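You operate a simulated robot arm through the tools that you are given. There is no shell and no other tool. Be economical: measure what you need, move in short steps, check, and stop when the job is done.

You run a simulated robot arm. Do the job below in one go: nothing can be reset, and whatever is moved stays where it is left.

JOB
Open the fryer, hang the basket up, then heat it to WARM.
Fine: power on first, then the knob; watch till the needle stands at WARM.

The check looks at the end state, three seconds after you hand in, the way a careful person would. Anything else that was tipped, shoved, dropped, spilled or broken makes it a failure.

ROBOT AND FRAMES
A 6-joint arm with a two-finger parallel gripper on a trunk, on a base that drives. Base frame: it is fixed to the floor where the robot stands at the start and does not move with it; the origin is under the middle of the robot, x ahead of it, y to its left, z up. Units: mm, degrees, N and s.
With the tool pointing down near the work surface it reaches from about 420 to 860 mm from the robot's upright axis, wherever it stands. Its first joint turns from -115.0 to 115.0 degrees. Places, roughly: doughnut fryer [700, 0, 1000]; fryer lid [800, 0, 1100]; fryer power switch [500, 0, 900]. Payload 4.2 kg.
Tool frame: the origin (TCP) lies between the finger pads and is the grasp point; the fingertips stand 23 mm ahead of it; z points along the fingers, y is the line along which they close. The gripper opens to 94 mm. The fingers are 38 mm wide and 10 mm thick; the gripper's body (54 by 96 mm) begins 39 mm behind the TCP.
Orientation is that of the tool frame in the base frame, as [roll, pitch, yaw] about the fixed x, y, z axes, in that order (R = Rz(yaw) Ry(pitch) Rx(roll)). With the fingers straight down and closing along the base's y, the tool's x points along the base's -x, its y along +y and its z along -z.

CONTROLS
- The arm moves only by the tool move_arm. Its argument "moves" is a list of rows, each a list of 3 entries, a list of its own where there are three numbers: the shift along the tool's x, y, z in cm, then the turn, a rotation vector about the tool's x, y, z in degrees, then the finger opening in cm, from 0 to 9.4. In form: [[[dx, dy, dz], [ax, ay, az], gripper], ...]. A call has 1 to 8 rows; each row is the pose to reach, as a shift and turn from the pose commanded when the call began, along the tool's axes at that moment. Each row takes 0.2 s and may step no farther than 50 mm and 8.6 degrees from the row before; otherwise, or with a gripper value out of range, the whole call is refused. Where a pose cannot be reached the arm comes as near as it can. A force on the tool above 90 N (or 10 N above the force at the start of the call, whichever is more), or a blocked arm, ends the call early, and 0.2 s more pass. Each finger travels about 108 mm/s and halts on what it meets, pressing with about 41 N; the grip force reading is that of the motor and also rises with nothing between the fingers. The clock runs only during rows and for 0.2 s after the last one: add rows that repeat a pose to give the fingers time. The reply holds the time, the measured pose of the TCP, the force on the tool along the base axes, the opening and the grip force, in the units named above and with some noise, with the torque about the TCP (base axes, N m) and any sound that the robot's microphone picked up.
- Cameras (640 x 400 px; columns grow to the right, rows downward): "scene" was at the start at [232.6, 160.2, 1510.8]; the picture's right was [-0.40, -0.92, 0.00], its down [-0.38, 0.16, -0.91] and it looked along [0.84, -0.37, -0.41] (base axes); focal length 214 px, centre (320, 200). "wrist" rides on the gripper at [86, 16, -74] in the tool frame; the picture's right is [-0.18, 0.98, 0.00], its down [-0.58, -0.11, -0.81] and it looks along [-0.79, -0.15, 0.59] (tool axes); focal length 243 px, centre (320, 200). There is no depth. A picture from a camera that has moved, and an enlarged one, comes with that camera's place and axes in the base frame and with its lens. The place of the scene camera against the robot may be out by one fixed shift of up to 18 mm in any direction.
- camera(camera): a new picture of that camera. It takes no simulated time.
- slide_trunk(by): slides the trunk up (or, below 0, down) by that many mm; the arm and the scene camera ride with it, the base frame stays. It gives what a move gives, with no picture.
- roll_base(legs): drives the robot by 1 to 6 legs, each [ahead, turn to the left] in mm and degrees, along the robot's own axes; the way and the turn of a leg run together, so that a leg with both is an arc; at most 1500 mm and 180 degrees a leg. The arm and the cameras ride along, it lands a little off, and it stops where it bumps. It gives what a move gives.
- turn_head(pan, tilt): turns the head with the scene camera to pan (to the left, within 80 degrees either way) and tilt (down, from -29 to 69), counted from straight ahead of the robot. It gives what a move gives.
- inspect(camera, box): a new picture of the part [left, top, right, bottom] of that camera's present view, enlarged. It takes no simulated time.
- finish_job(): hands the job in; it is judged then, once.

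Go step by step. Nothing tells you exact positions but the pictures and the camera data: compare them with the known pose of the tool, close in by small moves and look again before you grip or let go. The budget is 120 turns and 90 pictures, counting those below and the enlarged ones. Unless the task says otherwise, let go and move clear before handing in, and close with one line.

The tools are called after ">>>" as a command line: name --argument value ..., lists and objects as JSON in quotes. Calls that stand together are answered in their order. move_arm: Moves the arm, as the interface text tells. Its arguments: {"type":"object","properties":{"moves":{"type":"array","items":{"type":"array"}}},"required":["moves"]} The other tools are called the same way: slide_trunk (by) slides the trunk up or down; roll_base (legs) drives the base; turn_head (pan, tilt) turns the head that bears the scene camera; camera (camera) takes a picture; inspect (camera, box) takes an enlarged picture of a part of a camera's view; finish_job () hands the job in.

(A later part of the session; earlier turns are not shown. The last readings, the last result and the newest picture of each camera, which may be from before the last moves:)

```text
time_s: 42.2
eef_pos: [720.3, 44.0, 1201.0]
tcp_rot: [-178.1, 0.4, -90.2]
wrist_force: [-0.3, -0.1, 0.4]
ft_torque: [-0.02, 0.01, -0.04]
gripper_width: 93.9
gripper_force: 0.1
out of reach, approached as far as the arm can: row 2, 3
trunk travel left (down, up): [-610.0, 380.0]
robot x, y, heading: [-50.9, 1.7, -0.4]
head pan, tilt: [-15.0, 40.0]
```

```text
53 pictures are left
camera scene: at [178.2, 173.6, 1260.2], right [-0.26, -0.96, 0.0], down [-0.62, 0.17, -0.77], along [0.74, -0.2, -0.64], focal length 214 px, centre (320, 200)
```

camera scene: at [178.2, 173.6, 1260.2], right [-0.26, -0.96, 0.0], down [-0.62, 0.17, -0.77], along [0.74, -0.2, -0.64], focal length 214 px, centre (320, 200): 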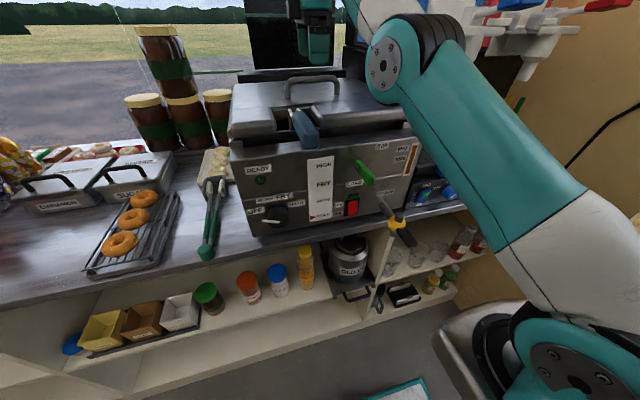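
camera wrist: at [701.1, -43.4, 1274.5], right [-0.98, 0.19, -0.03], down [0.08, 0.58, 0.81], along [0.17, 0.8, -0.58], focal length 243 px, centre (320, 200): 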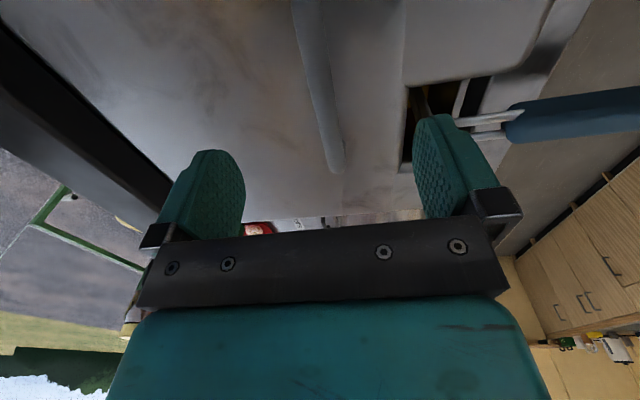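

Bar is centred between the fingers. Descending to TCP z≈1136 (lid top about 1101), then closing.

>>> move_arm --moves '[[[0, 0, 2.5], [0, 0, 0], 9.4], [[0, 0, 5], [0, 0, 0], 9.4], [[0, 0, 6.5], [0, 0, 0], 9.4], [[0, 0, 6.5], [0, 0, 0], 5], [[0, 0, 6.5], [0, 0, 0], 2], [[0, 0, 6.5], [0, 0, 0], 0], [[0, 0, 6.5], [0, 0, 0], 0]]'

>>> camera --camera "wrist"

```text
time_s: 43.9
eef_pos: [719.3, 43.4, 1138.3]
tcp_rot: [-178.3, 0.3, -90.0]
wrist_force: [-38.1, -4.2, 7.1]
ft_torque: [0.23, -0.24, 1.34]
gripper_width: 13.6
gripper_force: 45.0
trunk travel left (down, up): [-610.0, 380.0]
robot x, y, heading: [-53.5, 4.1, -0.2]
head pan, tilt: [-15.0, 40.0]
```

```text
52 pictures are left
camera wrist: at [701.0, -42.6, 1211.1], right [-0.98, 0.18, -0.03], down [0.08, 0.58, 0.81], along [0.17, 0.8, -0.58], focal length 243 px, centre (320, 200)
```

wrist: 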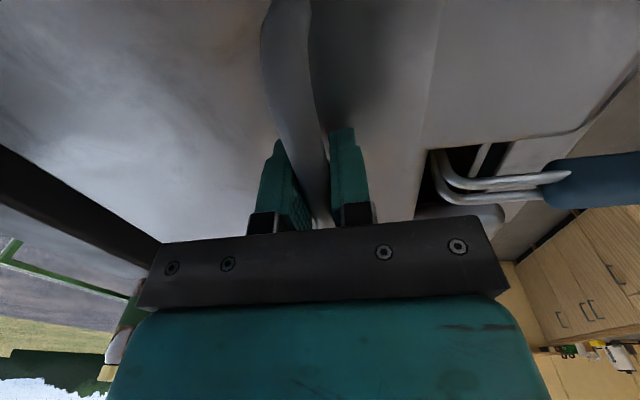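

The bar is held (13.6 mm). I'll lift a little along the estimated arc (hinge near x≈935) and read the force.

>>> move_arm --moves '[[[0, 0.3, -0.5], [0, 0, 0], 0], [[0, 0.1, -1.5], [0, 0, 0], 0], [[0, -0.4, -3], [0, 0, 0], 0], [[0, -0.4, -3], [0, 0, 0], 0]]'

>>> camera --camera "scene"

```text
time_s: 44.9
eef_pos: [728.9, 44.7, 1163.5]
tcp_rot: [-178.3, 0.4, -90.1]
wrist_force: [22.1, 13.5, -15.0]
ft_torque: [0.57, 0.2, 1.58]
gripper_width: 13.7
gripper_force: 45.0
trunk travel left (down, up): [-610.0, 380.0]
robot x, y, heading: [-51.5, -0.2, -0.1]
head pan, tilt: [-15.0, 40.0]
```

```text
51 pictures are left
camera scene: at [180.1, 174.5, 1259.6], right [-0.26, -0.96, 0.0], down [-0.62, 0.17, -0.77], along [0.74, -0.2, -0.64], focal length 214 px, centre (320, 200)
```

scene: 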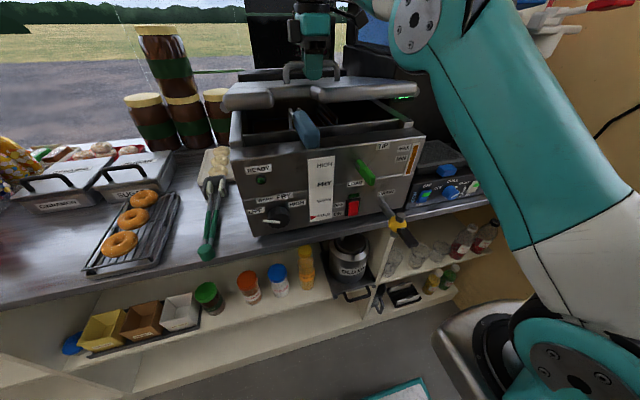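

The lid swings with ~15 N of load. Continuing the arc in steps to about 25°.

>>> move_arm --moves '[[[0, -1.0, -1.0], [0, 0, 0], 0], [[0, -2.0, -2.8], [0, 0, 0], 0], [[0, -3.2, -4.4], [0, 0, 0], 0], [[0, -4.4, -6.0], [0, 0, 0], 0], [[0, -4.4, -6.0], [0, 0, 0], 0]]'

>>> camera --camera "scene"

```text
time_s: 46.0
eef_pos: [734.2, 36.4, 1186.4]
tcp_rot: [-178.3, 0.4, -90.1]
wrist_force: [54.9, 21.5, -34.5]
ft_torque: [0.31, -0.06, 1.86]
gripper_width: 13.7
gripper_force: 45.1
out of reach, approached as far as the arm can: row 2, 3, 4, 5
trunk travel left (down, up): [-610.0, 380.0]
robot x, y, heading: [-52.2, 2.5, -0.0]
head pan, tilt: [-15.0, 40.0]
```

```text
50 pictures are left
camera scene: at [182.7, 175.0, 1258.9], right [-0.26, -0.96, 0.0], down [-0.62, 0.17, -0.76], along [0.74, -0.2, -0.65], focal length 214 px, centre (320, 200)
```

scene: 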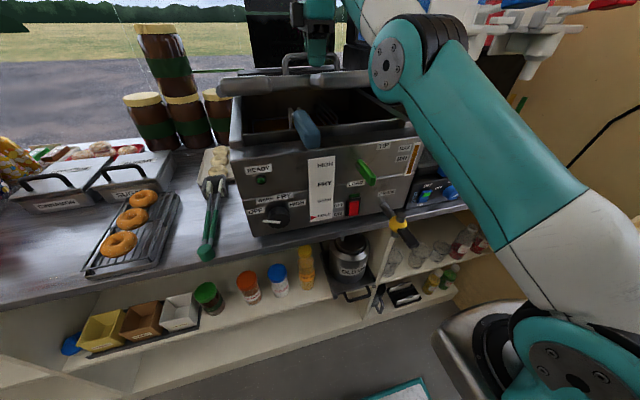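

The arm is at its reach limit in this posture. I'll set the lid back down gently, then re-pose with trunk higher and base nearer.

>>> move_arm --moves '[[[0, 0.5, 1.2], [0, 0, 0], 0], [[0, 0.9, 2.4], [0, 0, 0], 0], [[0, 1.2, 3.6], [0, 0, 0], 0], [[0, 1.5, 4.6], [0, 0, 0], 0], [[0, 1.5, 4.6], [0, 0, 0], 0]]'

```text
time_s: 47.2
eef_pos: [718.9, 36.4, 1148.3]
tcp_rot: [-177.7, 0.5, -90.4]
wrist_force: [42.3, -6.7, 1.7]
ft_torque: [-1.12, -0.29, 1.57]
gripper_width: 14.5
gripper_force: 45.4
trunk travel left (down, up): [-610.0, 380.0]
robot x, y, heading: [-50.9, 0.7, -0.4]
head pan, tilt: [-15.0, 40.0]
```

>>> move_arm --moves '[[[0, 0, 0.8], [0, 0, 0], 0], [[0, 0, 0.8], [0, 0, 0], 4], [[0, 0, 0.8], [0, 0, 0], 8], [[0, 0, -3], [0, 0, 0], 9.4], [[0, 0, -7], [0, 0, 0], 9.4]]'

>>> slide_trunk --by 230

>>> roll_base --legs '[[90, 0]]'

>>> camera --camera "scene"

```text
time_s: 48.5
eef_pos: [712.4, 36.4, 1208.6]
tcp_rot: [-178.3, 0.4, -90.2]
wrist_force: [-0.8, 0.0, 0.6]
ft_torque: [-0.02, -0.01, -0.01]
gripper_width: 94.0
gripper_force: 0.2
out of reach, approached as far as the arm can: row 5
trunk travel left (down, up): [-610.0, 380.0]
robot x, y, heading: [-51.2, 1.0, -0.3]
head pan, tilt: [-15.0, 40.0]
```

```text
time_s: 50.9
eef_pos: [712.9, 36.7, 1437.0]
tcp_rot: [-178.2, 0.5, -90.2]
wrist_force: [-0.2, 0.2, -0.3]
ft_torque: [0.03, -0.01, 0.0]
gripper_width: 94.1
gripper_force: 0.0
trunk travel left (down, up): [-840.0, 150.0]
robot x, y, heading: [-49.4, 6.4, -0.2]
head pan, tilt: [-15.0, 40.0]
```

```text
time_s: 52.0
eef_pos: [804.5, 33.8, 1438.5]
tcp_rot: [-178.1, 0.4, -90.2]
wrist_force: [0.0, 1.0, -0.2]
ft_torque: [0.01, 0.02, -0.01]
gripper_width: 94.2
gripper_force: 0.0
trunk travel left (down, up): [-840.0, 150.0]
robot x, y, heading: [40.0, 2.4, -0.1]
head pan, tilt: [-15.0, 40.0]
```

```text
49 pictures are left
camera scene: at [268.5, 173.3, 1490.2], right [-0.26, -0.97, 0.0], down [-0.62, 0.17, -0.77], along [0.74, -0.2, -0.64], focal length 214 px, centre (320, 200)
```

scene: 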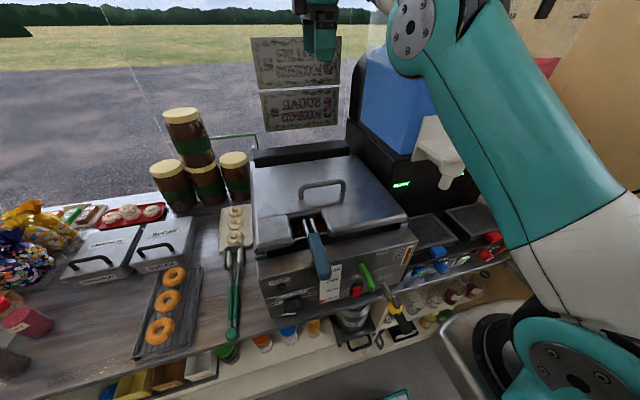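

>>> turn_head --pan 0 --tilt 69

>>> camera --camera "scene"

```text
time_s: 52.9
eef_pos: [803.4, 33.0, 1437.7]
tcp_rot: [-178.2, 0.4, -90.4]
wrist_force: [-0.8, -0.6, -0.2]
ft_torque: [-0.01, 0.01, -0.01]
gripper_width: 93.9
gripper_force: 0.0
trunk travel left (down, up): [-840.0, 150.0]
robot x, y, heading: [39.0, 0.6, -0.3]
head pan, tilt: [0.0, 68.8]
```

```text
48 pictures are left
camera scene: at [242.6, 195.3, 1454.1], right [0.0, -1.0, 0.0], down [-0.93, 0.0, -0.36], along [0.36, 0.0, -0.93], focal length 214 px, centre (320, 200)
```

scene: 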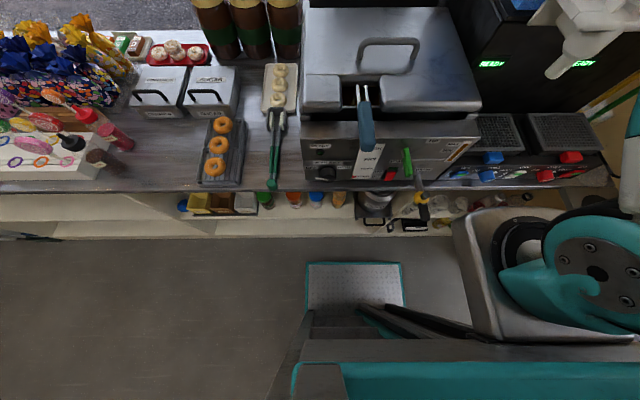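

The base plate has ~150 mm before the counter's foot, so I drive 80 mm more and bring the tool back above the handle.

>>> roll_base --legs '[[80, 0]]'

>>> move_arm --moves '[[[0, 4, 1], [0, 0, 0], 9.4], [[0, 8, 3], [0, 0, 0], 9.4], [[-0.4, 12, 6], [0, 0, 0], 9.4], [[-0.8, 16, 9], [0, 0, 0], 9.4], [[-0.9, 16.8, 13.5], [0, 0, 0], 9.4], [[-0.9, 16.8, 18], [0, 0, 0], 9.4], [[-0.9, 16.8, 22.5], [0, 0, 0], 9.4], [[-0.9, 16.8, 23], [0, 0, 0], 9.4]]'

>>> camera --camera "wrist"

```text
time_s: 54.0
eef_pos: [887.5, 33.1, 1438.8]
tcp_rot: [-178.1, 0.4, -90.3]
wrist_force: [0.2, 0.2, -0.4]
ft_torque: [-0.04, -0.01, -0.01]
gripper_width: 94.0
gripper_force: 0.0
trunk travel left (down, up): [-840.0, 150.0]
robot x, y, heading: [121.5, -1.1, -0.1]
head pan, tilt: [0.0, 68.8]
```

```text
refused: row 3 steps farther than a row can; nothing moved
```

```text
47 pictures are left
camera wrist: at [867.1, -52.9, 1511.2], right [-0.98, 0.19, -0.03], down [0.09, 0.58, 0.81], along [0.17, 0.8, -0.58], focal length 243 px, centre (320, 200)
```

wrist: 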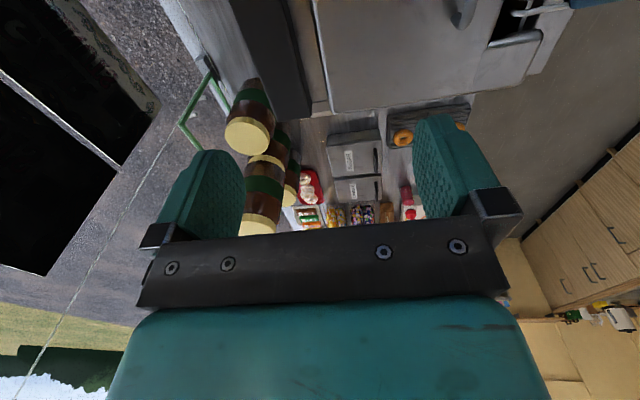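

>>> move_arm --moves '[[[0, 4, 1], [0, 0, 0], 9.4], [[-0.2, 8, 3], [0, 0, 0], 9.4], [[-0.4, 12, 5], [0, 0, 0], 9.4], [[-0.7, 15.5, 7.5], [0, 0, 0], 9.4], [[-0.9, 17.0, 11.5], [0, 0, 0], 9.4], [[-0.9, 17.0, 16], [0, 0, 0], 9.4], [[-0.9, 17.0, 20.5], [0, 0, 0], 9.4], [[-0.9, 17.0, 23], [0, 0, 0], 9.4]]'

>>> camera --camera "wrist"

```text
time_s: 55.8
eef_pos: [724.2, 46.8, 1200.0]
tcp_rot: [-178.1, 0.3, -90.3]
wrist_force: [0.2, -0.5, 0.1]
ft_torque: [0.01, -0.04, -0.01]
gripper_width: 93.9
gripper_force: 0.1
trunk travel left (down, up): [-840.0, 150.0]
robot x, y, heading: [120.6, 2.5, -0.3]
head pan, tilt: [0.0, 68.8]
```

```text
46 pictures are left
camera wrist: at [704.8, -40.7, 1274.1], right [-0.98, 0.19, -0.03], down [0.08, 0.57, 0.81], along [0.17, 0.8, -0.58], focal length 243 px, centre (320, 200)
```

wrist: 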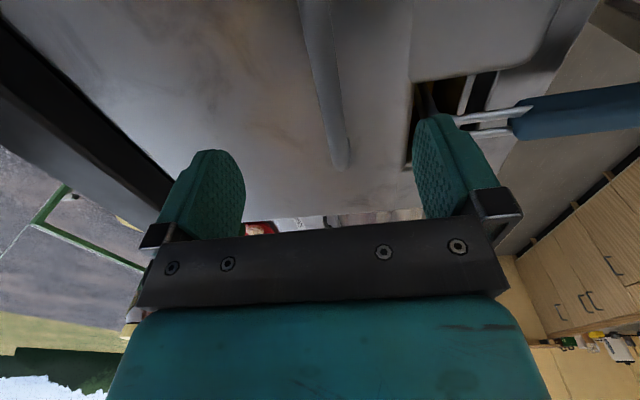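

>>> move_arm --moves '[[[0, 0.8, 2.5], [0, 0, 0], 9.4], [[0, 0.8, 5], [0, 0, 0], 9.4], [[0, 0.8, 6.4], [0, 0, 0], 9.4], [[0, 0.8, 6.4], [0, 0, 0], 5], [[0, 0.8, 6.4], [0, 0, 0], 2], [[0, 0.8, 6.4], [0, 0, 0], 0], [[0, 0.8, 6.4], [0, 0, 0], 0]]'

```text
time_s: 57.4
eef_pos: [720.3, 46.0, 1137.9]
tcp_rot: [-178.0, 0.5, -90.1]
wrist_force: [12.3, -2.8, -1.3]
ft_torque: [-0.24, 0.05, 1.77]
gripper_width: 14.0
gripper_force: 44.6
trunk travel left (down, up): [-840.0, 150.0]
robot x, y, heading: [119.4, 0.2, -0.2]
head pan, tilt: [0.0, 68.8]
```

>>> move_arm --moves '[[[0, -1.0, -1.6], [0, 0, 0], 0], [[0, -1.6, -3.0], [0, 0, 0], 0], [[0, -2.3, -4.4], [0, 0, 0], 0], [[0, -3.1, -5.7], [0, 0, 0], 0], [[0, -4.0, -6.9], [0, 0, 0], 0], [[0, -5.0, -8.1], [0, 0, 0], 0], [[0, -5.0, -8.1], [0, 0, 0], 0]]'

>>> turn_head --pan -10 --tilt 35

>>> camera --camera "scene"

```text
time_s: 59.0
eef_pos: [765.9, 45.2, 1221.4]
tcp_rot: [-178.0, 0.5, -90.0]
wrist_force: [-15.7, 3.0, 10.0]
ft_torque: [0.58, -0.07, 1.78]
gripper_width: 13.9
gripper_force: 45.5
trunk travel left (down, up): [-840.0, 150.0]
robot x, y, heading: [120.8, -2.3, -0.1]
head pan, tilt: [0.0, 68.8]
```

```text
time_s: 60.0
eef_pos: [765.0, 46.2, 1221.2]
tcp_rot: [-178.1, 0.4, -90.2]
wrist_force: [-15.4, 7.4, 9.9]
ft_torque: [0.04, -0.08, 1.72]
gripper_width: 14.1
gripper_force: 45.3
trunk travel left (down, up): [-840.0, 150.0]
robot x, y, heading: [117.5, 0.7, 0.1]
head pan, tilt: [-10.0, 35.0]
```

```text
45 pictures are left
camera scene: at [354.3, 180.4, 1497.9], right [-0.18, -0.98, 0.0], down [-0.56, 0.1, -0.82], along [0.81, -0.14, -0.57], focal length 214 px, centre (320, 200)
```

scene: 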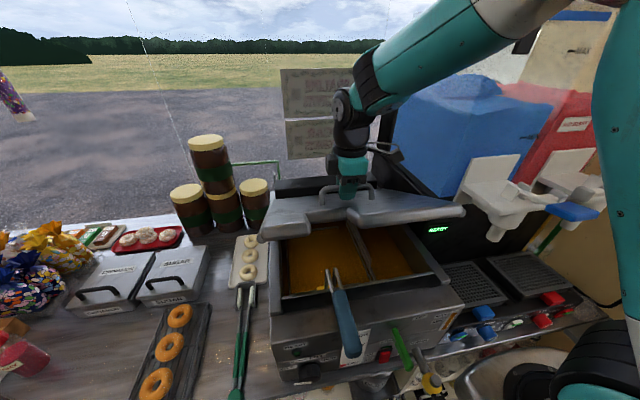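

The lid is up ~24° with small forces. Continuing to ~52°.

>>> move_arm --moves '[[[0, -1.0, -1.1], [0, 0, 0], 0], [[0, -2.2, -2.15], [0, 0, 0], 0], [[0, -3.35, -3.1], [0, 0, 0], 0], [[0, -4.6, -4.0], [0, 0, 0], 0], [[0, -5.9, -4.75], [0, 0, 0], 0], [[0, -7.3, -5.4], [0, 0, 0], 0], [[0, -8.7, -6.0], [0, 0, 0], 0], [[0, -8.7, -6.0], [0, 0, 0], 0]]'

>>> camera --camera "scene"

```text
time_s: 61.8
eef_pos: [851.7, 44.6, 1280.8]
tcp_rot: [-178.4, 0.3, -90.3]
wrist_force: [8.7, 15.2, -32.7]
ft_torque: [-0.01, 0.05, 1.72]
gripper_width: 14.0
gripper_force: 45.1
trunk travel left (down, up): [-840.0, 150.0]
robot x, y, heading: [120.8, 0.9, -0.1]
head pan, tilt: [-10.0, 35.0]
```

```text
44 pictures are left
camera scene: at [357.7, 181.2, 1497.1], right [-0.18, -0.98, 0.0], down [-0.57, 0.1, -0.82], along [0.81, -0.14, -0.57], focal length 214 px, centre (320, 200)
```

scene: 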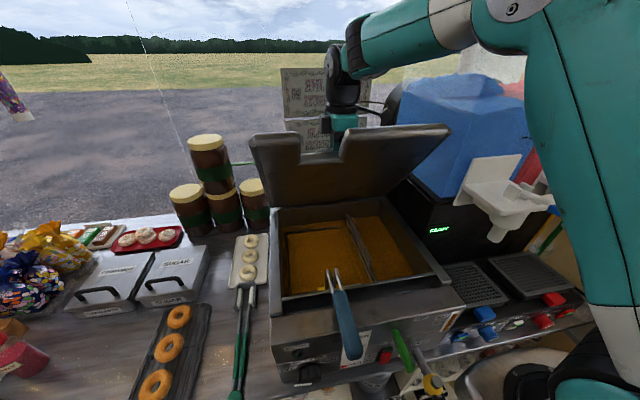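

>>> move_arm --moves '[[[0, -1.5, -0.1], [0, 0, 0], 0], [[0, -3.0, -0.4], [-2, 0, 0], 0], [[0, -4.5, -0.6], [-4, 0, 0], 0], [[0, -6.0, -0.7], [-5, 0, 0], 0], [[0, -6.0, -0.7], [-5, 0, 0], 0]]'

>>> camera --camera "scene"

```text
time_s: 63.0
eef_pos: [908.9, 45.3, 1292.9]
tcp_rot: [176.9, 0.3, -90.1]
wrist_force: [-1.3, 13.8, -18.1]
ft_torque: [0.62, 0.05, 1.77]
gripper_width: 13.8
gripper_force: 44.5
trunk travel left (down, up): [-840.0, 150.0]
robot x, y, heading: [119.5, 1.7, -0.1]
head pan, tilt: [-10.0, 35.0]
```

```text
43 pictures are left
camera scene: at [356.4, 181.3, 1497.4], right [-0.18, -0.98, 0.0], down [-0.57, 0.1, -0.82], along [0.81, -0.14, -0.57], focal length 214 px, centre (320, 200)
```

scene: 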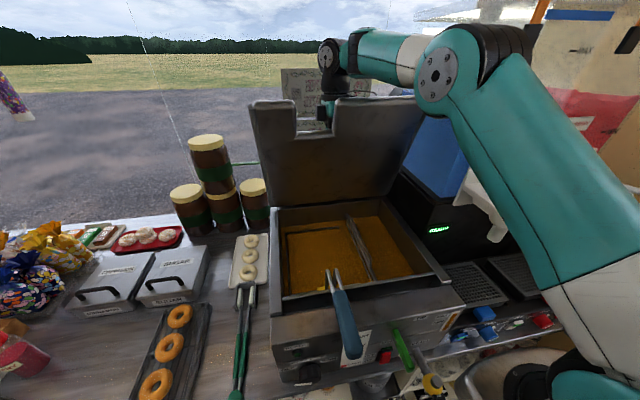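

>>> move_arm --moves '[[[0, -1.5, 0], [-1, 0, 0], 0], [[0, -3.0, 0], [-2, 0, 0], 0], [[0, -4.6, 0.2], [-3, 0, 0], 0], [[0, -4.6, 0.2], [-3, 0, 0], 0]]'

>>> camera --camera "scene"

```text
time_s: 64.0
eef_pos: [934.2, 43.6, 1290.9]
tcp_rot: [174.1, 0.4, -89.8]
wrist_force: [0.0, 28.2, 10.0]
ft_torque: [0.97, 0.02, 1.63]
gripper_width: 13.8
gripper_force: 44.9
out of reach, approached as far as the arm can: row 1, 3, 4
trunk travel left (down, up): [-840.0, 150.0]
robot x, y, heading: [122.7, 0.5, -0.1]
head pan, tilt: [-10.0, 35.0]
```

```text
42 pictures are left
camera scene: at [355.0, 182.5, 1497.9], right [-0.17, -0.98, 0.0], down [-0.56, 0.1, -0.82], along [0.81, -0.14, -0.57], focal length 214 px, centre (320, 200)
```

scene: 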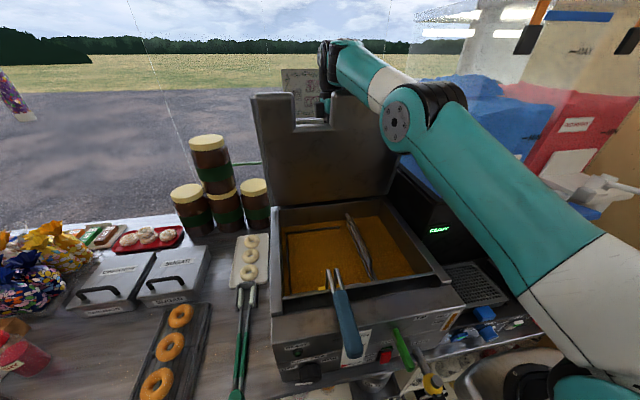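

Reach limit again, with the lid around 76°. I'll nudge the base forward 35 mm to carry the lid on.

>>> roll_base --legs '[[35, 0]]'

>>> camera --camera "scene"

```text
time_s: 64.8
eef_pos: [946.9, 42.0, 1290.6]
tcp_rot: [172.9, 0.3, -89.5]
wrist_force: [-4.6, 1.4, 5.4]
ft_torque: [-0.18, 0.92, 0.15]
gripper_width: 13.7
gripper_force: 45.3
trunk travel left (down, up): [-840.0, 150.0]
robot x, y, heading: [133.0, 3.8, -0.2]
head pan, tilt: [-10.0, 35.0]
stopped in leg 1: the robot was blocked; the commanded pose is now the measured one
```

```text
41 pictures are left
camera scene: at [371.1, 179.8, 1497.7], right [-0.18, -0.98, 0.0], down [-0.56, 0.1, -0.82], along [0.81, -0.15, -0.57], focal length 214 px, centre (320, 200)
```

scene: 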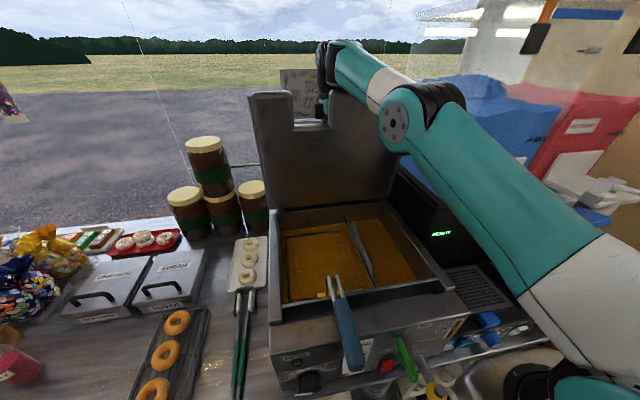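

Something blocked the drive after 12 mm, with only small tool forces. I'll test whether the lid holds itself by opening the fingers slightly while still caging the bar.

>>> move_arm --moves '[[[0, 0, 0], [0, 0, 0], 2.0], [[0, 0, 0], [0, 0, 0], 3.4], [[0, 0, 0], [0, 0, 0], 3.4], [[0, 0, 0], [0, 0, 0], 3.4]]'

>>> camera --camera "wrist"

>>> inspect --camera "scene" --box '[240, 30, 420, 220]'

```text
time_s: 65.8
eef_pos: [946.2, 42.6, 1290.4]
tcp_rot: [172.9, 0.2, -89.6]
wrist_force: [0.2, -0.3, 0.8]
ft_torque: [-0.02, 0.01, 0.01]
gripper_width: 34.4
gripper_force: 1.1
trunk travel left (down, up): [-840.0, 150.0]
robot x, y, heading: [138.3, 0.9, -0.3]
head pan, tilt: [-10.0, 35.0]
```

```text
40 pictures are left
camera wrist: at [940.9, -44.2, 1365.4], right [-0.98, 0.18, 0.12], down [0.2, 0.58, 0.79], along [0.07, 0.8, -0.6], focal length 243 px, centre (320, 200)
```

wrist: 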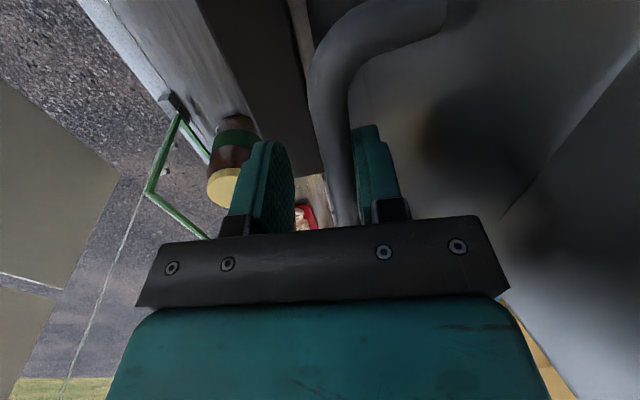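

```text
2.11 times, centred on (330, 125) of scene
camera zoom: at [371.7, 179.6, 1497.7], right [-0.18, -0.98, 0.0], down [-0.56, 0.1, -0.82], along [0.81, -0.15, -0.57], focal length 452 px, centre (299, 358)
```

zoom: 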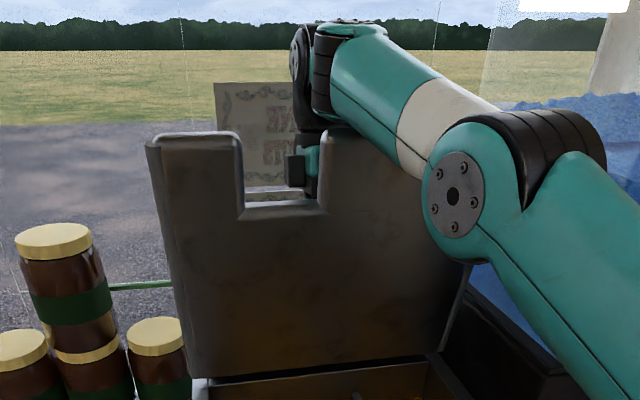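

>>> move_arm --moves '[[[0, 0, 0], [0, 0, 0], 4.4], [[0, 0, 0], [0, 0, 0], 5.2], [[0, 0, 0], [0, 0, 0], 5.2], [[0, 0, 0], [0, 0, 0], 5.2], [[0, 0, 0], [0, 0, 0], 5.2]]'

>>> camera --camera "wrist"

```text
time_s: 67.0
eef_pos: [947.9, 42.5, 1290.8]
tcp_rot: [172.8, 0.2, -89.5]
wrist_force: [-0.7, -0.4, 0.0]
ft_torque: [-0.01, 0.02, 0.0]
gripper_width: 52.0
gripper_force: 0.1
trunk travel left (down, up): [-840.0, 150.0]
robot x, y, heading: [137.1, 6.3, -0.1]
head pan, tilt: [-10.0, 35.0]
```

```text
38 pictures are left
camera wrist: at [940.8, -44.1, 1365.5], right [-0.98, 0.18, 0.12], down [0.2, 0.58, 0.79], along [0.07, 0.8, -0.6], focal length 243 px, centre (320, 200)
```

wrist: 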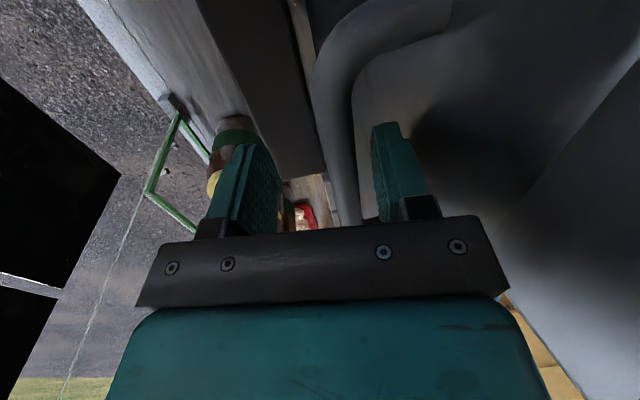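

The lid stays put by itself with the fingers open. Now I back out straight up with the trunk, then the arm.

>>> slide_trunk --by 148

>>> move_arm --moves '[[[0, 0, -2.5], [0, 0, 0], 5.2], [[0, 0, -5], [0, 0, 0], 5.2], [[0, 0, -7.5], [0, 0, 0], 5.2], [[0, 0, -9.5], [0, 0, 0], 5.2]]'

>>> camera --camera "scene"

```text
time_s: 68.7
eef_pos: [949.4, 41.9, 1437.9]
tcp_rot: [173.0, 0.3, -89.6]
wrist_force: [-0.1, 0.6, -1.4]
ft_torque: [-0.04, -0.01, -0.02]
gripper_width: 51.8
gripper_force: 0.1
trunk travel left (down, up): [-988.0, 2.0]
robot x, y, heading: [138.9, -0.1, -0.2]
head pan, tilt: [-10.0, 35.0]
```

```text
time_s: 69.7
eef_pos: [929.5, 30.7, 1499.8]
tcp_rot: [172.9, 0.4, -89.6]
wrist_force: [0.6, 0.5, 0.0]
ft_torque: [0.01, 0.01, -0.01]
gripper_width: 52.0
gripper_force: 0.0
out of reach, approached as far as the arm can: row 1, 2, 3, 4
trunk travel left (down, up): [-988.0, 2.0]
robot x, y, heading: [134.5, -0.6, -0.4]
head pan, tilt: [-10.0, 35.0]
```

```text
37 pictures are left
camera scene: at [372.2, 179.9, 1645.6], right [-0.18, -0.98, 0.0], down [-0.56, 0.1, -0.82], along [0.81, -0.15, -0.57], focal length 214 px, centre (320, 200)
```

scene: 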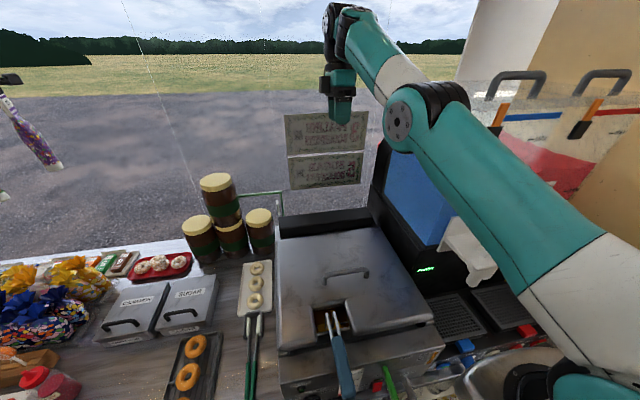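

The lid has settled shut again, so it must be carried past its balance point. I need to know whether the base or the lid stop blocked me: testing a short drive.

>>> roll_base --legs '[[20, 0]]'

>>> turn_head --pan -25 --tilt 66

>>> camera --camera "scene"

```text
time_s: 70.5
eef_pos: [949.2, 29.0, 1501.2]
tcp_rot: [172.9, 0.3, -89.6]
wrist_force: [0.0, 0.1, 0.4]
ft_torque: [0.01, -0.03, -0.04]
gripper_width: 51.8
gripper_force: 0.0
trunk travel left (down, up): [-988.0, 2.0]
robot x, y, heading: [154.2, 0.5, -0.4]
head pan, tilt: [-10.0, 35.0]
```

```text
time_s: 71.5
eef_pos: [950.2, 30.5, 1501.3]
tcp_rot: [173.0, 0.3, -89.6]
wrist_force: [-0.6, -0.7, -1.1]
ft_torque: [0.01, -0.01, 0.01]
gripper_width: 52.0
gripper_force: 0.1
trunk travel left (down, up): [-988.0, 2.0]
robot x, y, heading: [157.5, 0.5, -0.0]
head pan, tilt: [-25.0, 66.0]
```

```text
36 pictures are left
camera scene: at [358.9, 169.8, 1604.9], right [-0.43, -0.9, 0.0], down [-0.83, 0.39, -0.41], along [0.37, -0.17, -0.91], focal length 214 px, centre (320, 200)
```

scene: 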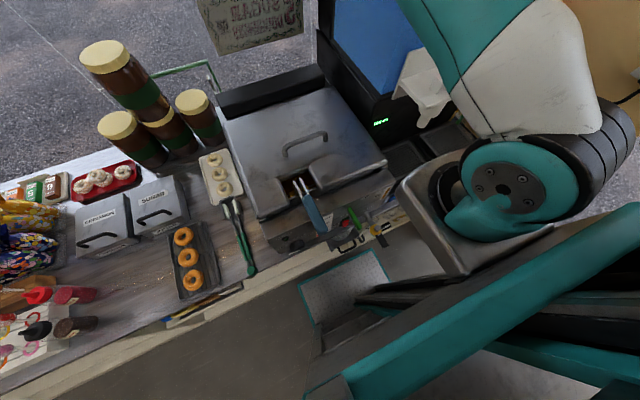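

The drive is free, so the gripper body was pressing on the lid at about 83°, just short of balance. I'll retry with the tool tilted 16° back so it can go past vertical.

>>> slide_trunk --by -100

>>> move_arm --moves '[[[-0.2, 2.9, 3.25], [-1.2, 0, 0], 5.2], [[-0.4, 5.8, 6.5], [-2.4, 0, 0], 5.2], [[-0.6, 8.7, 9.75], [-3.6, 0, 0], 5.2], [[-0.8, 11.6, 13], [-4.8, 0, 0], 5.2], [[-1.1, 14.5, 16.2], [-6, 0, 0], 5.2], [[-1.3, 17.4, 19.5], [-7.5, 0, 0], 5.2], [[-1.5, 20.3, 22.7], [-9, 0, 0], 5.2], [[-1.5, 20.3, 22.7], [-9, 0, 0], 5.2]]'

>>> camera --camera "wrist"

```text
time_s: 72.8
eef_pos: [950.1, 28.7, 1400.2]
tcp_rot: [173.0, 0.3, -89.6]
wrist_force: [-1.4, 0.2, 0.4]
ft_torque: [-0.01, 0.03, 0.0]
gripper_width: 51.8
gripper_force: 0.1
trunk travel left (down, up): [-888.0, 102.0]
robot x, y, heading: [156.8, 3.5, -0.2]
head pan, tilt: [-25.0, 66.0]
```

```text
time_s: 74.6
eef_pos: [847.8, 47.5, 1308.1]
tcp_rot: [163.7, 0.3, -89.5]
wrist_force: [-0.1, 0.3, 0.3]
ft_torque: [-0.02, 0.0, 0.0]
gripper_width: 52.1
gripper_force: 0.1
out of reach, approached as far as the arm can: row 3, 4, 5, 6, 7, 8
trunk travel left (down, up): [-888.0, 102.0]
robot x, y, heading: [153.5, -0.7, -0.5]
head pan, tilt: [-25.0, 66.0]
```

```text
35 pictures are left
camera wrist: at [853.6, -39.6, 1383.9], right [-0.95, 0.18, 0.28], down [0.33, 0.58, 0.75], along [-0.03, 0.8, -0.61], focal length 243 px, centre (320, 200)
```

wrist: 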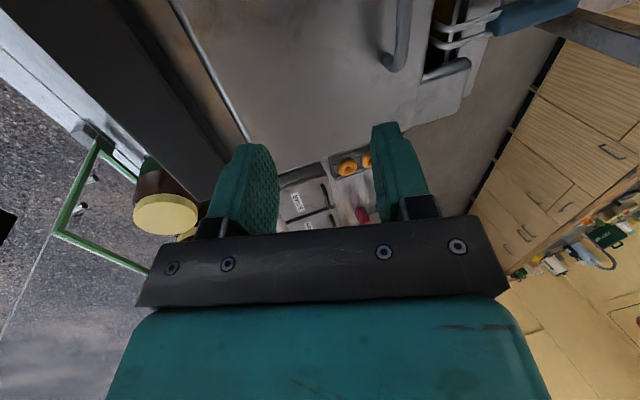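

>>> move_arm --moves '[[[0, 2.3, 1.0], [4, 0, 0], 5.2], [[0, 4.6, 4], [8, 0, 0], 5.2], [[0, 7, 7.5], [12, 0, 0], 5.2], [[0.1, 9.2, 11], [15, 0, 0], 5.2], [[0.1, 9.2, 13.9], [15, 0, 0], 5.2], [[0.1, 9.2, 13.9], [15, 0, 0], 5.2]]'

>>> camera --camera "wrist"

```text
time_s: 76.0
eef_pos: [934.7, -40.1, 1305.5]
tcp_rot: [177.0, 0.2, -89.2]
wrist_force: [1.1, 4.6, -1.2]
ft_torque: [-0.32, 0.08, 0.03]
gripper_width: 52.0
gripper_force: 0.0
out of reach, approached as far as the arm can: row 1, 2, 3, 4, 5, 6
trunk travel left (down, up): [-888.0, 102.0]
robot x, y, heading: [156.5, -0.7, -0.1]
head pan, tilt: [-25.0, 66.0]
```

```text
34 pictures are left
camera wrist: at [923.4, -126.5, 1380.3], right [-0.98, 0.17, 0.05], down [0.14, 0.58, 0.8], along [0.11, 0.8, -0.6], focal length 243 px, centre (320, 200)
```

wrist: 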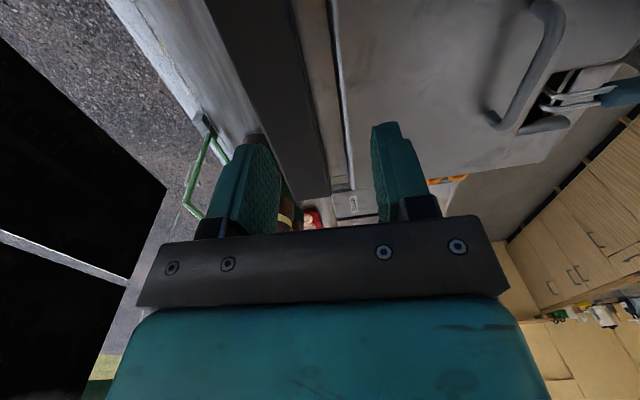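

The arm drifted right and forward instead of following; there's a slight side force near the dispenser. I'll move left and up first, then look.

>>> move_arm --moves '[[[-1.5, 0, 0], [0, 0, 0], 5.2], [[-4, 0, -1], [0, 0, 0], 5.2], [[-7, 1, -3], [0, 0, 0], 5.2], [[-8, 3, -6], [0, 0, 0], 5.2]]'

>>> turn_head --pan -20 --tilt 35

>>> camera --camera "scene"

```text
time_s: 77.0
eef_pos: [902.6, 35.8, 1367.7]
tcp_rot: [178.9, 0.3, -89.6]
wrist_force: [1.1, 0.1, -0.7]
ft_torque: [-0.04, 0.03, 0.02]
gripper_width: 51.9
gripper_force: 0.0
out of reach, approached as far as the arm can: row 1
trunk travel left (down, up): [-888.0, 102.0]
robot x, y, heading: [155.0, -2.6, -0.4]
head pan, tilt: [-25.0, 66.0]
```

```text
time_s: 77.9
eef_pos: [901.7, 36.4, 1368.3]
tcp_rot: [179.0, 0.3, -89.6]
wrist_force: [-0.9, -0.1, 0.3]
ft_torque: [-0.01, -0.03, 0.0]
gripper_width: 52.0
gripper_force: 0.1
trunk travel left (down, up): [-888.0, 102.0]
robot x, y, heading: [152.5, -0.4, -0.1]
head pan, tilt: [-20.0, 35.0]
```

```text
33 pictures are left
camera scene: at [387.6, 164.7, 1545.7], right [-0.35, -0.94, 0.0], down [-0.54, 0.2, -0.82], along [0.77, -0.28, -0.57], focal length 214 px, centre (320, 200)
```

scene: 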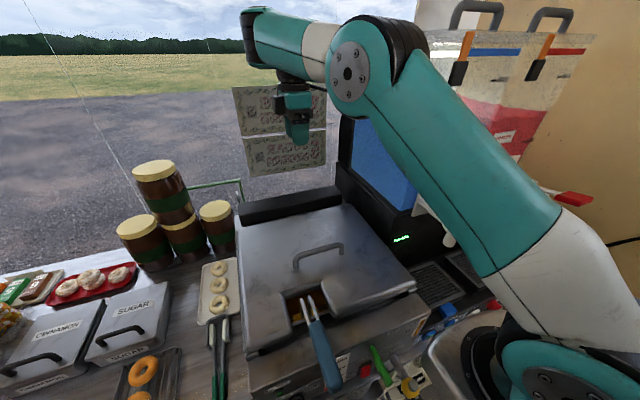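

All in place. Backing the tool horizontally first, then down above the handle.

>>> move_arm --moves '[[[-0.2, 4.5, 0], [0, 0, 0], 5.2], [[-0.4, 9, 0], [0, 0, 0], 5.2], [[-0.6, 13.5, 0.5], [0, 0, 0], 5.2], [[-0.9, 17.5, 2.5], [0, 0, 0], 5.2], [[-0.9, 18.1, 7], [0, 0, 0], 5.2], [[-0.9, 18.1, 11.5], [0, 0, 0], 5.2], [[-0.9, 18.1, 16], [0, 0, 0], 5.2], [[-0.9, 18.1, 16.8], [0, 0, 0], 5.2]]'

>>> camera --camera "wrist"

```text
time_s: 79.7
eef_pos: [849.4, 53.7, 1403.4]
tcp_rot: [178.7, 0.2, -89.6]
wrist_force: [0.3, 0.1, 0.2]
ft_torque: [0.03, 0.0, -0.03]
gripper_width: 52.1
gripper_force: 0.0
out of reach, approached as far as the arm can: row 1, 2, 3, 4, 5, 6, 7, 8
trunk travel left (down, up): [-888.0, 102.0]
robot x, y, heading: [155.5, -2.3, -0.3]
head pan, tilt: [-20.0, 35.0]
```

```text
32 pictures are left
camera wrist: at [835.2, -33.3, 1477.4], right [-0.98, 0.18, 0.02], down [0.12, 0.58, 0.81], along [0.13, 0.8, -0.59], focal length 243 px, centre (320, 200)
```

wrist: 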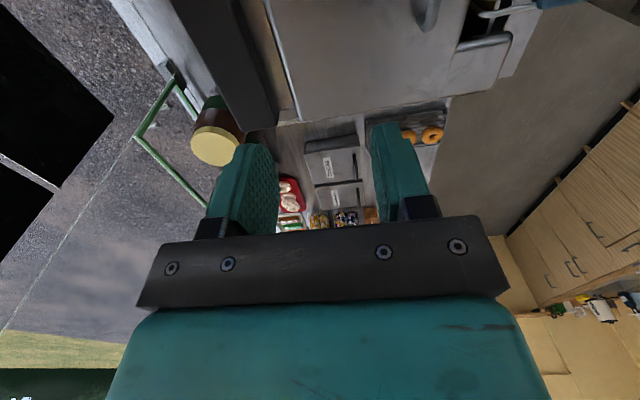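

>>> move_arm --moves '[[[0, 0, 4], [0, 0, 0], 5.2], [[0, 0, 8], [0, 0, 0], 5.2], [[0, 0, 12], [0, 0, 0], 5.2], [[0, 1, 15], [0, 0, 0], 5.2], [[0.2, 4, 17], [0, 0, 0], 5.2], [[0.4, 7, 18.5], [0, 0, 0], 5.2], [[0.6, 10, 20], [0, 0, 0], 5.2], [[0.8, 12.8, 20.3], [0, 0, 0], 5.2]]'

```text
time_s: 81.5
eef_pos: [891.0, 75.2, 1348.2]
tcp_rot: [178.8, 0.4, -89.7]
wrist_force: [-0.7, -0.1, -0.1]
ft_torque: [-0.03, -0.01, 0.0]
gripper_width: 51.9
gripper_force: 0.0
out of reach, approached as far as the arm can: row 1, 2, 3, 4, 5, 6, 7, 8
trunk travel left (down, up): [-888.0, 102.0]
robot x, y, heading: [158.6, 0.1, -0.5]
head pan, tilt: [-20.0, 35.0]
```

>>> turn_head --pan -45 --tilt 10

>>> camera --camera "scene"

```text
time_s: 82.4
eef_pos: [890.9, 74.5, 1349.0]
tcp_rot: [178.8, 0.3, -89.6]
wrist_force: [-0.2, 0.5, 0.2]
ft_torque: [-0.02, -0.03, 0.05]
gripper_width: 51.7
gripper_force: 0.1
trunk travel left (down, up): [-888.0, 102.0]
robot x, y, heading: [156.5, -2.2, -0.3]
head pan, tilt: [-45.0, 10.0]
```

```text
31 pictures are left
camera scene: at [370.5, 129.2, 1585.8], right [-0.71, -0.7, 0.0], down [-0.12, 0.12, -0.98], along [0.69, -0.7, -0.17], focal length 214 px, centre (320, 200)
```

scene: 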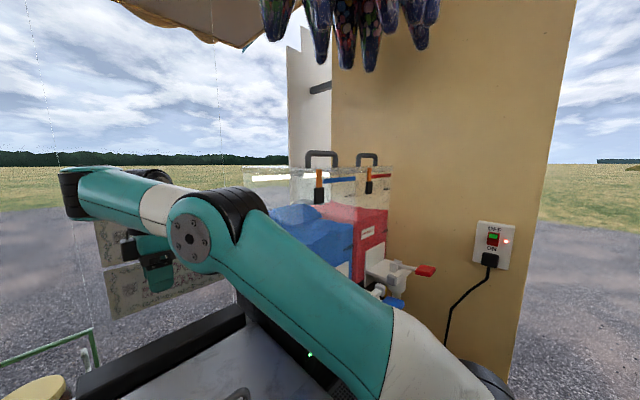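

The arm is stretched almost straight with the elbow on the wrong side. I'll go up to the pose from which it folded correctly before, then repeat that path.

>>> move_arm --moves '[[[1, -0.8, -3.5], [0, 0, 0], 5.2], [[2, -1.6, -7], [0, 0, 0], 5.2], [[3, -2.4, -10.5], [0, 0, 0], 5.2], [[4, -3.1, -13.7], [0, 0, 0], 5.2], [[4, -3.1, -13.7], [0, 0, 0], 5.2]]'

>>> move_arm --moves '[[[0, 4, 1], [0, 0, 0], 5.2], [[-0.2, 8, 3], [0, 0, 0], 5.2], [[-0.4, 12, 5], [0, 0, 0], 5.2], [[-0.7, 15.5, 7.5], [0, 0, 0], 5.2], [[-0.9, 17.0, 11.5], [0, 0, 0], 5.2]]'

```text
time_s: 83.6
eef_pos: [916.7, 35.7, 1485.1]
tcp_rot: [178.9, 0.2, -89.7]
wrist_force: [0.0, 0.0, -0.2]
ft_torque: [-0.01, -0.01, -0.02]
gripper_width: 51.9
gripper_force: 0.0
out of reach, approached as far as the arm can: row 4, 5
trunk travel left (down, up): [-888.0, 102.0]
robot x, y, heading: [153.1, 4.3, -0.5]
head pan, tilt: [-45.0, 10.0]
```

```text
time_s: 84.8
eef_pos: [795.4, 40.2, 1446.2]
tcp_rot: [178.7, 0.2, -89.5]
wrist_force: [-0.3, -0.4, -0.8]
ft_torque: [-0.01, 0.0, -0.02]
gripper_width: 52.0
gripper_force: 0.0
out of reach, approached as far as the arm can: row 3, 4, 5
trunk travel left (down, up): [-888.0, 102.0]
robot x, y, heading: [153.3, 4.7, -0.3]
head pan, tilt: [-45.0, 10.0]
```

>>> move_arm --moves '[[[0, -4, -1.3], [1, 0, 0], 5.2], [[0, -8, -2.6], [2, 0, 0], 5.2], [[0, -12, -4], [3, 0, 0], 5.2], [[0, -13, -7], [3, 0, 0], 5.2], [[0, -14, -11], [3, 0, 0], 5.2], [[0, -14, -11], [3, 0, 0], 5.2]]'

>>> move_arm --moves '[[[0, 3, 3], [0, 0, 0], 5.2], [[0, 6, 6], [0, 0, 0], 5.2], [[0, 9, 9], [0, 0, 0], 5.2], [[0, 11, 12], [0, 0, 0], 5.2]]'

```text
time_s: 86.2
eef_pos: [902.4, 33.8, 1517.7]
tcp_rot: [-178.0, 0.4, -89.6]
wrist_force: [0.1, 0.4, -0.6]
ft_torque: [0.01, 0.0, 0.0]
gripper_width: 51.8
gripper_force: 0.1
out of reach, approached as far as the arm can: row 4, 5, 6
trunk travel left (down, up): [-888.0, 102.0]
robot x, y, heading: [158.0, 2.0, -0.4]
head pan, tilt: [-45.0, 10.0]
```

```text
time_s: 87.2
eef_pos: [829.0, 39.0, 1441.1]
tcp_rot: [-178.2, 0.4, -89.5]
wrist_force: [-0.6, -0.4, 0.0]
ft_torque: [0.02, -0.01, 0.01]
gripper_width: 51.9
gripper_force: 0.1
out of reach, approached as far as the arm can: row 2, 3, 4
trunk travel left (down, up): [-888.0, 102.0]
robot x, y, heading: [156.9, 1.2, -0.5]
head pan, tilt: [-45.0, 10.0]
```

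>>> move_arm --moves '[[[0, -4.5, 0], [0, 0, 0], 5.2], [[0, -9, 1], [0, 0, 0], 5.2], [[0, -13.5, 2], [0, 0, 0], 5.2], [[0, -18, 4], [0, 0, 0], 5.2], [[0, -20, 8], [0, 0, 0], 5.2], [[0, -17, 12], [0, 0, 0], 5.2], [[0, -13, 14.5], [0, 0, 0], 5.2], [[0, -9, 17], [0, 0, 0], 5.2]]'

>>> camera --camera "scene"

```text
time_s: 89.0
eef_pos: [927.7, 41.5, 1272.8]
tcp_rot: [-178.0, 0.4, -89.4]
wrist_force: [0.8, 0.5, 0.0]
ft_torque: [-0.02, 0.03, 0.0]
gripper_width: 52.1
gripper_force: 0.1
out of reach, approached as far as the arm can: row 4, 5
trunk travel left (down, up): [-888.0, 102.0]
robot x, y, heading: [153.7, 3.2, -0.3]
head pan, tilt: [-45.0, 10.0]
```

```text
30 pictures are left
camera scene: at [371.6, 129.2, 1585.8], right [-0.71, -0.7, 0.0], down [-0.12, 0.12, -0.98], along [0.69, -0.7, -0.17], focal length 214 px, centre (320, 200)
```

scene: 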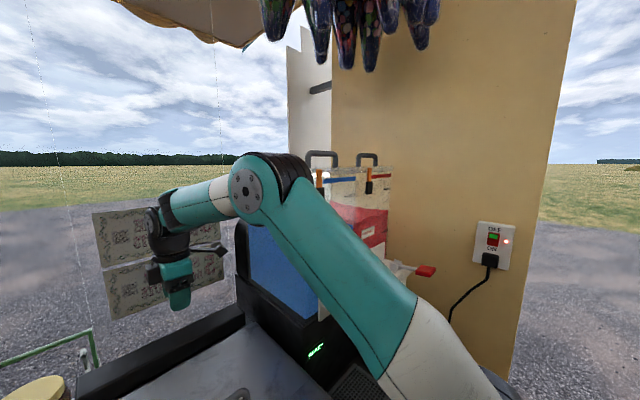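

The elbow is up again. Now to the hover pose above the handle.

>>> move_arm --moves '[[[0, 4, 0], [0, 0, 0], 5.2], [[0, 8, 0], [0, 0, 0], 5.2], [[-0.2, 12, 1], [0, 0, 0], 5.2], [[-0.3, 16, 3], [0, 0, 0], 5.2], [[-0.4, 20, 5], [0, 0, 0], 5.2], [[-0.4, 20.8, 7], [0, 0, 0], 5.2], [[-0.4, 20.8, 7], [0, 0, 0], 5.2]]'

>>> camera --camera "wrist"

```text
time_s: 90.6
eef_pos: [721.9, 44.1, 1196.1]
tcp_rot: [-178.0, 0.4, -89.5]
wrist_force: [0.0, -0.2, 0.2]
ft_torque: [0.02, -0.01, -0.01]
gripper_width: 52.1
gripper_force: 0.1
trunk travel left (down, up): [-888.0, 102.0]
robot x, y, heading: [158.3, 2.4, -0.4]
head pan, tilt: [-45.0, 10.0]
```

```text
29 pictures are left
camera wrist: at [703.8, -43.1, 1269.4], right [-0.98, 0.18, -0.03], down [0.08, 0.58, 0.81], along [0.16, 0.8, -0.58], focal length 243 px, centre (320, 200)
```

wrist: 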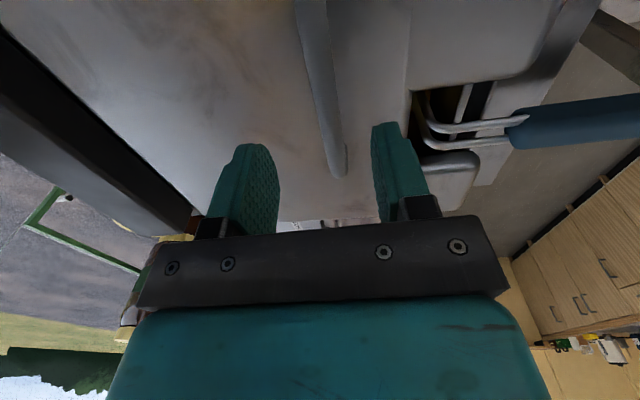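

>>> move_arm --moves '[[[0, 0.1, 2], [-4, 0, 0], 5.2], [[0, 0.1, 4], [-8, 0, 0], 5.2], [[0, 0.1, 5.5], [-12, 0, 0], 5.2], [[0, 0.1, 5.5], [-12, 0, 0], 3], [[0, 0.1, 5.5], [-12, 0, 0], 0], [[0, 0.1, 5.5], [-12, 0, 0], 0]]'

```text
time_s: 92.0
eef_pos: [718.8, 45.6, 1141.7]
tcp_rot: [169.6, 0.3, -89.5]
wrist_force: [-29.2, 0.3, 5.2]
ft_torque: [-0.22, 0.06, -0.69]
gripper_width: 13.7
gripper_force: 45.5
trunk travel left (down, up): [-888.0, 102.0]
robot x, y, heading: [152.1, -1.2, -0.5]
head pan, tilt: [-45.0, 10.0]
```

>>> move_arm --moves '[[[0, -0.1, -2.1], [0, 0, 0], 0], [[0, -0.75, -4.2], [0, 0, 0], 0], [[0, -1.5, -6.3], [0, 0, 0], 0], [[0, -2.4, -8.2], [0, 0, 0], 0], [[0, -3.5, -10.05], [0, 0, 0], 0], [[0, -4.85, -11.75], [0, 0, 0], 0], [[0, -6.35, -13.35], [0, 0, 0], 0], [[0, -6.35, -13.35], [0, 0, 0], 0]]'

```text
time_s: 93.8
eef_pos: [806.5, 45.2, 1261.9]
tcp_rot: [169.9, 0.2, -89.6]
wrist_force: [6.2, 2.0, -17.4]
ft_torque: [0.42, 0.04, 0.3]
gripper_width: 13.3
gripper_force: 45.0
trunk travel left (down, up): [-888.0, 102.0]
robot x, y, heading: [158.9, 2.8, -0.4]
head pan, tilt: [-45.0, 10.0]
```

>>> move_arm --moves '[[[0, -1.65, -1.4], [0, 0, 0], 0], [[0, -3.45, -2.6], [-1, 0, 0], 0], [[0, -5.35, -3.6], [-2, 0, 0], 0], [[0, -7.35, -4.4], [-3, 0, 0], 0], [[0, -9.45, -5.0], [-5, 0, 0], 0], [[0, -9.45, -5.0], [-5, 0, 0], 0]]'

>>> turn_head --pan -15 --tilt 30

>>> camera --camera "scene"

```text
time_s: 95.2
eef_pos: [906.8, 36.8, 1292.3]
tcp_rot: [166.5, -1.7, -88.8]
wrist_force: [-1.2, 35.7, 12.7]
ft_torque: [0.04, 0.02, -0.18]
gripper_width: 13.3
gripper_force: 45.4
out of reach, approached as far as the arm can: row 5
trunk travel left (down, up): [-888.0, 102.0]
robot x, y, heading: [157.5, 2.4, -0.2]
head pan, tilt: [-45.0, 10.0]
```

```text
time_s: 96.2
eef_pos: [905.4, 36.0, 1291.7]
tcp_rot: [166.5, -1.7, -89.0]
wrist_force: [-2.2, 26.6, 26.3]
ft_torque: [0.08, 0.02, 0.12]
gripper_width: 13.4
gripper_force: 45.2
trunk travel left (down, up): [-888.0, 102.0]
robot x, y, heading: [159.2, 3.3, -0.2]
head pan, tilt: [-15.0, 30.0]
```

```text
28 pictures are left
camera scene: at [390.9, 173.7, 1553.8], right [-0.26, -0.96, 0.0], down [-0.48, 0.13, -0.87], along [0.84, -0.23, -0.5], focal length 214 px, centre (320, 200)
```

scene: 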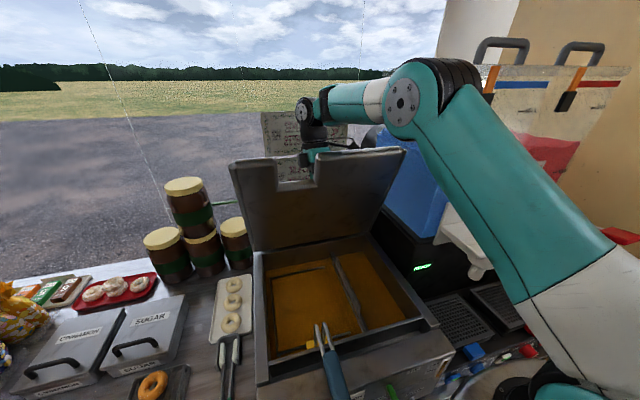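

At the reach limit near 73° open. The gripper tilt now leaves room, so I drive the base forward in small steps to carry the lid past vertical.

>>> roll_base --legs '[[40, 0]]'

```text
time_s: 97.1
eef_pos: [947.4, 33.8, 1288.0]
tcp_rot: [165.9, -1.7, -89.1]
wrist_force: [-2.7, 7.6, -9.4]
ft_torque: [-0.15, 0.12, 0.69]
gripper_width: 13.4
gripper_force: 45.1
trunk travel left (down, up): [-888.0, 102.0]
robot x, y, heading: [196.7, 0.7, -0.2]
head pan, tilt: [-15.0, 30.0]
```

>>> roll_base --legs '[[35, 0]]'

>>> camera --camera "scene"

```text
time_s: 97.8
eef_pos: [955.4, 32.9, 1285.6]
tcp_rot: [165.7, -1.7, -89.0]
wrist_force: [1.0, -0.7, 0.7]
ft_torque: [-0.16, 0.07, 0.19]
gripper_width: 13.5
gripper_force: 44.8
trunk travel left (down, up): [-888.0, 102.0]
robot x, y, heading: [207.0, 0.3, -0.2]
head pan, tilt: [-15.0, 30.0]
stopped in leg 1: the robot was blocked; the commanded pose is now the measured one
```

```text
27 pictures are left
camera scene: at [441.1, 171.6, 1553.6], right [-0.26, -0.96, 0.0], down [-0.48, 0.13, -0.87], along [0.84, -0.23, -0.5], focal length 214 px, centre (320, 200)
```

scene: 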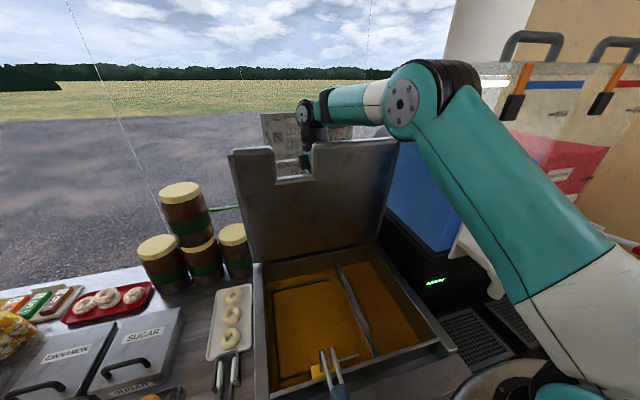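

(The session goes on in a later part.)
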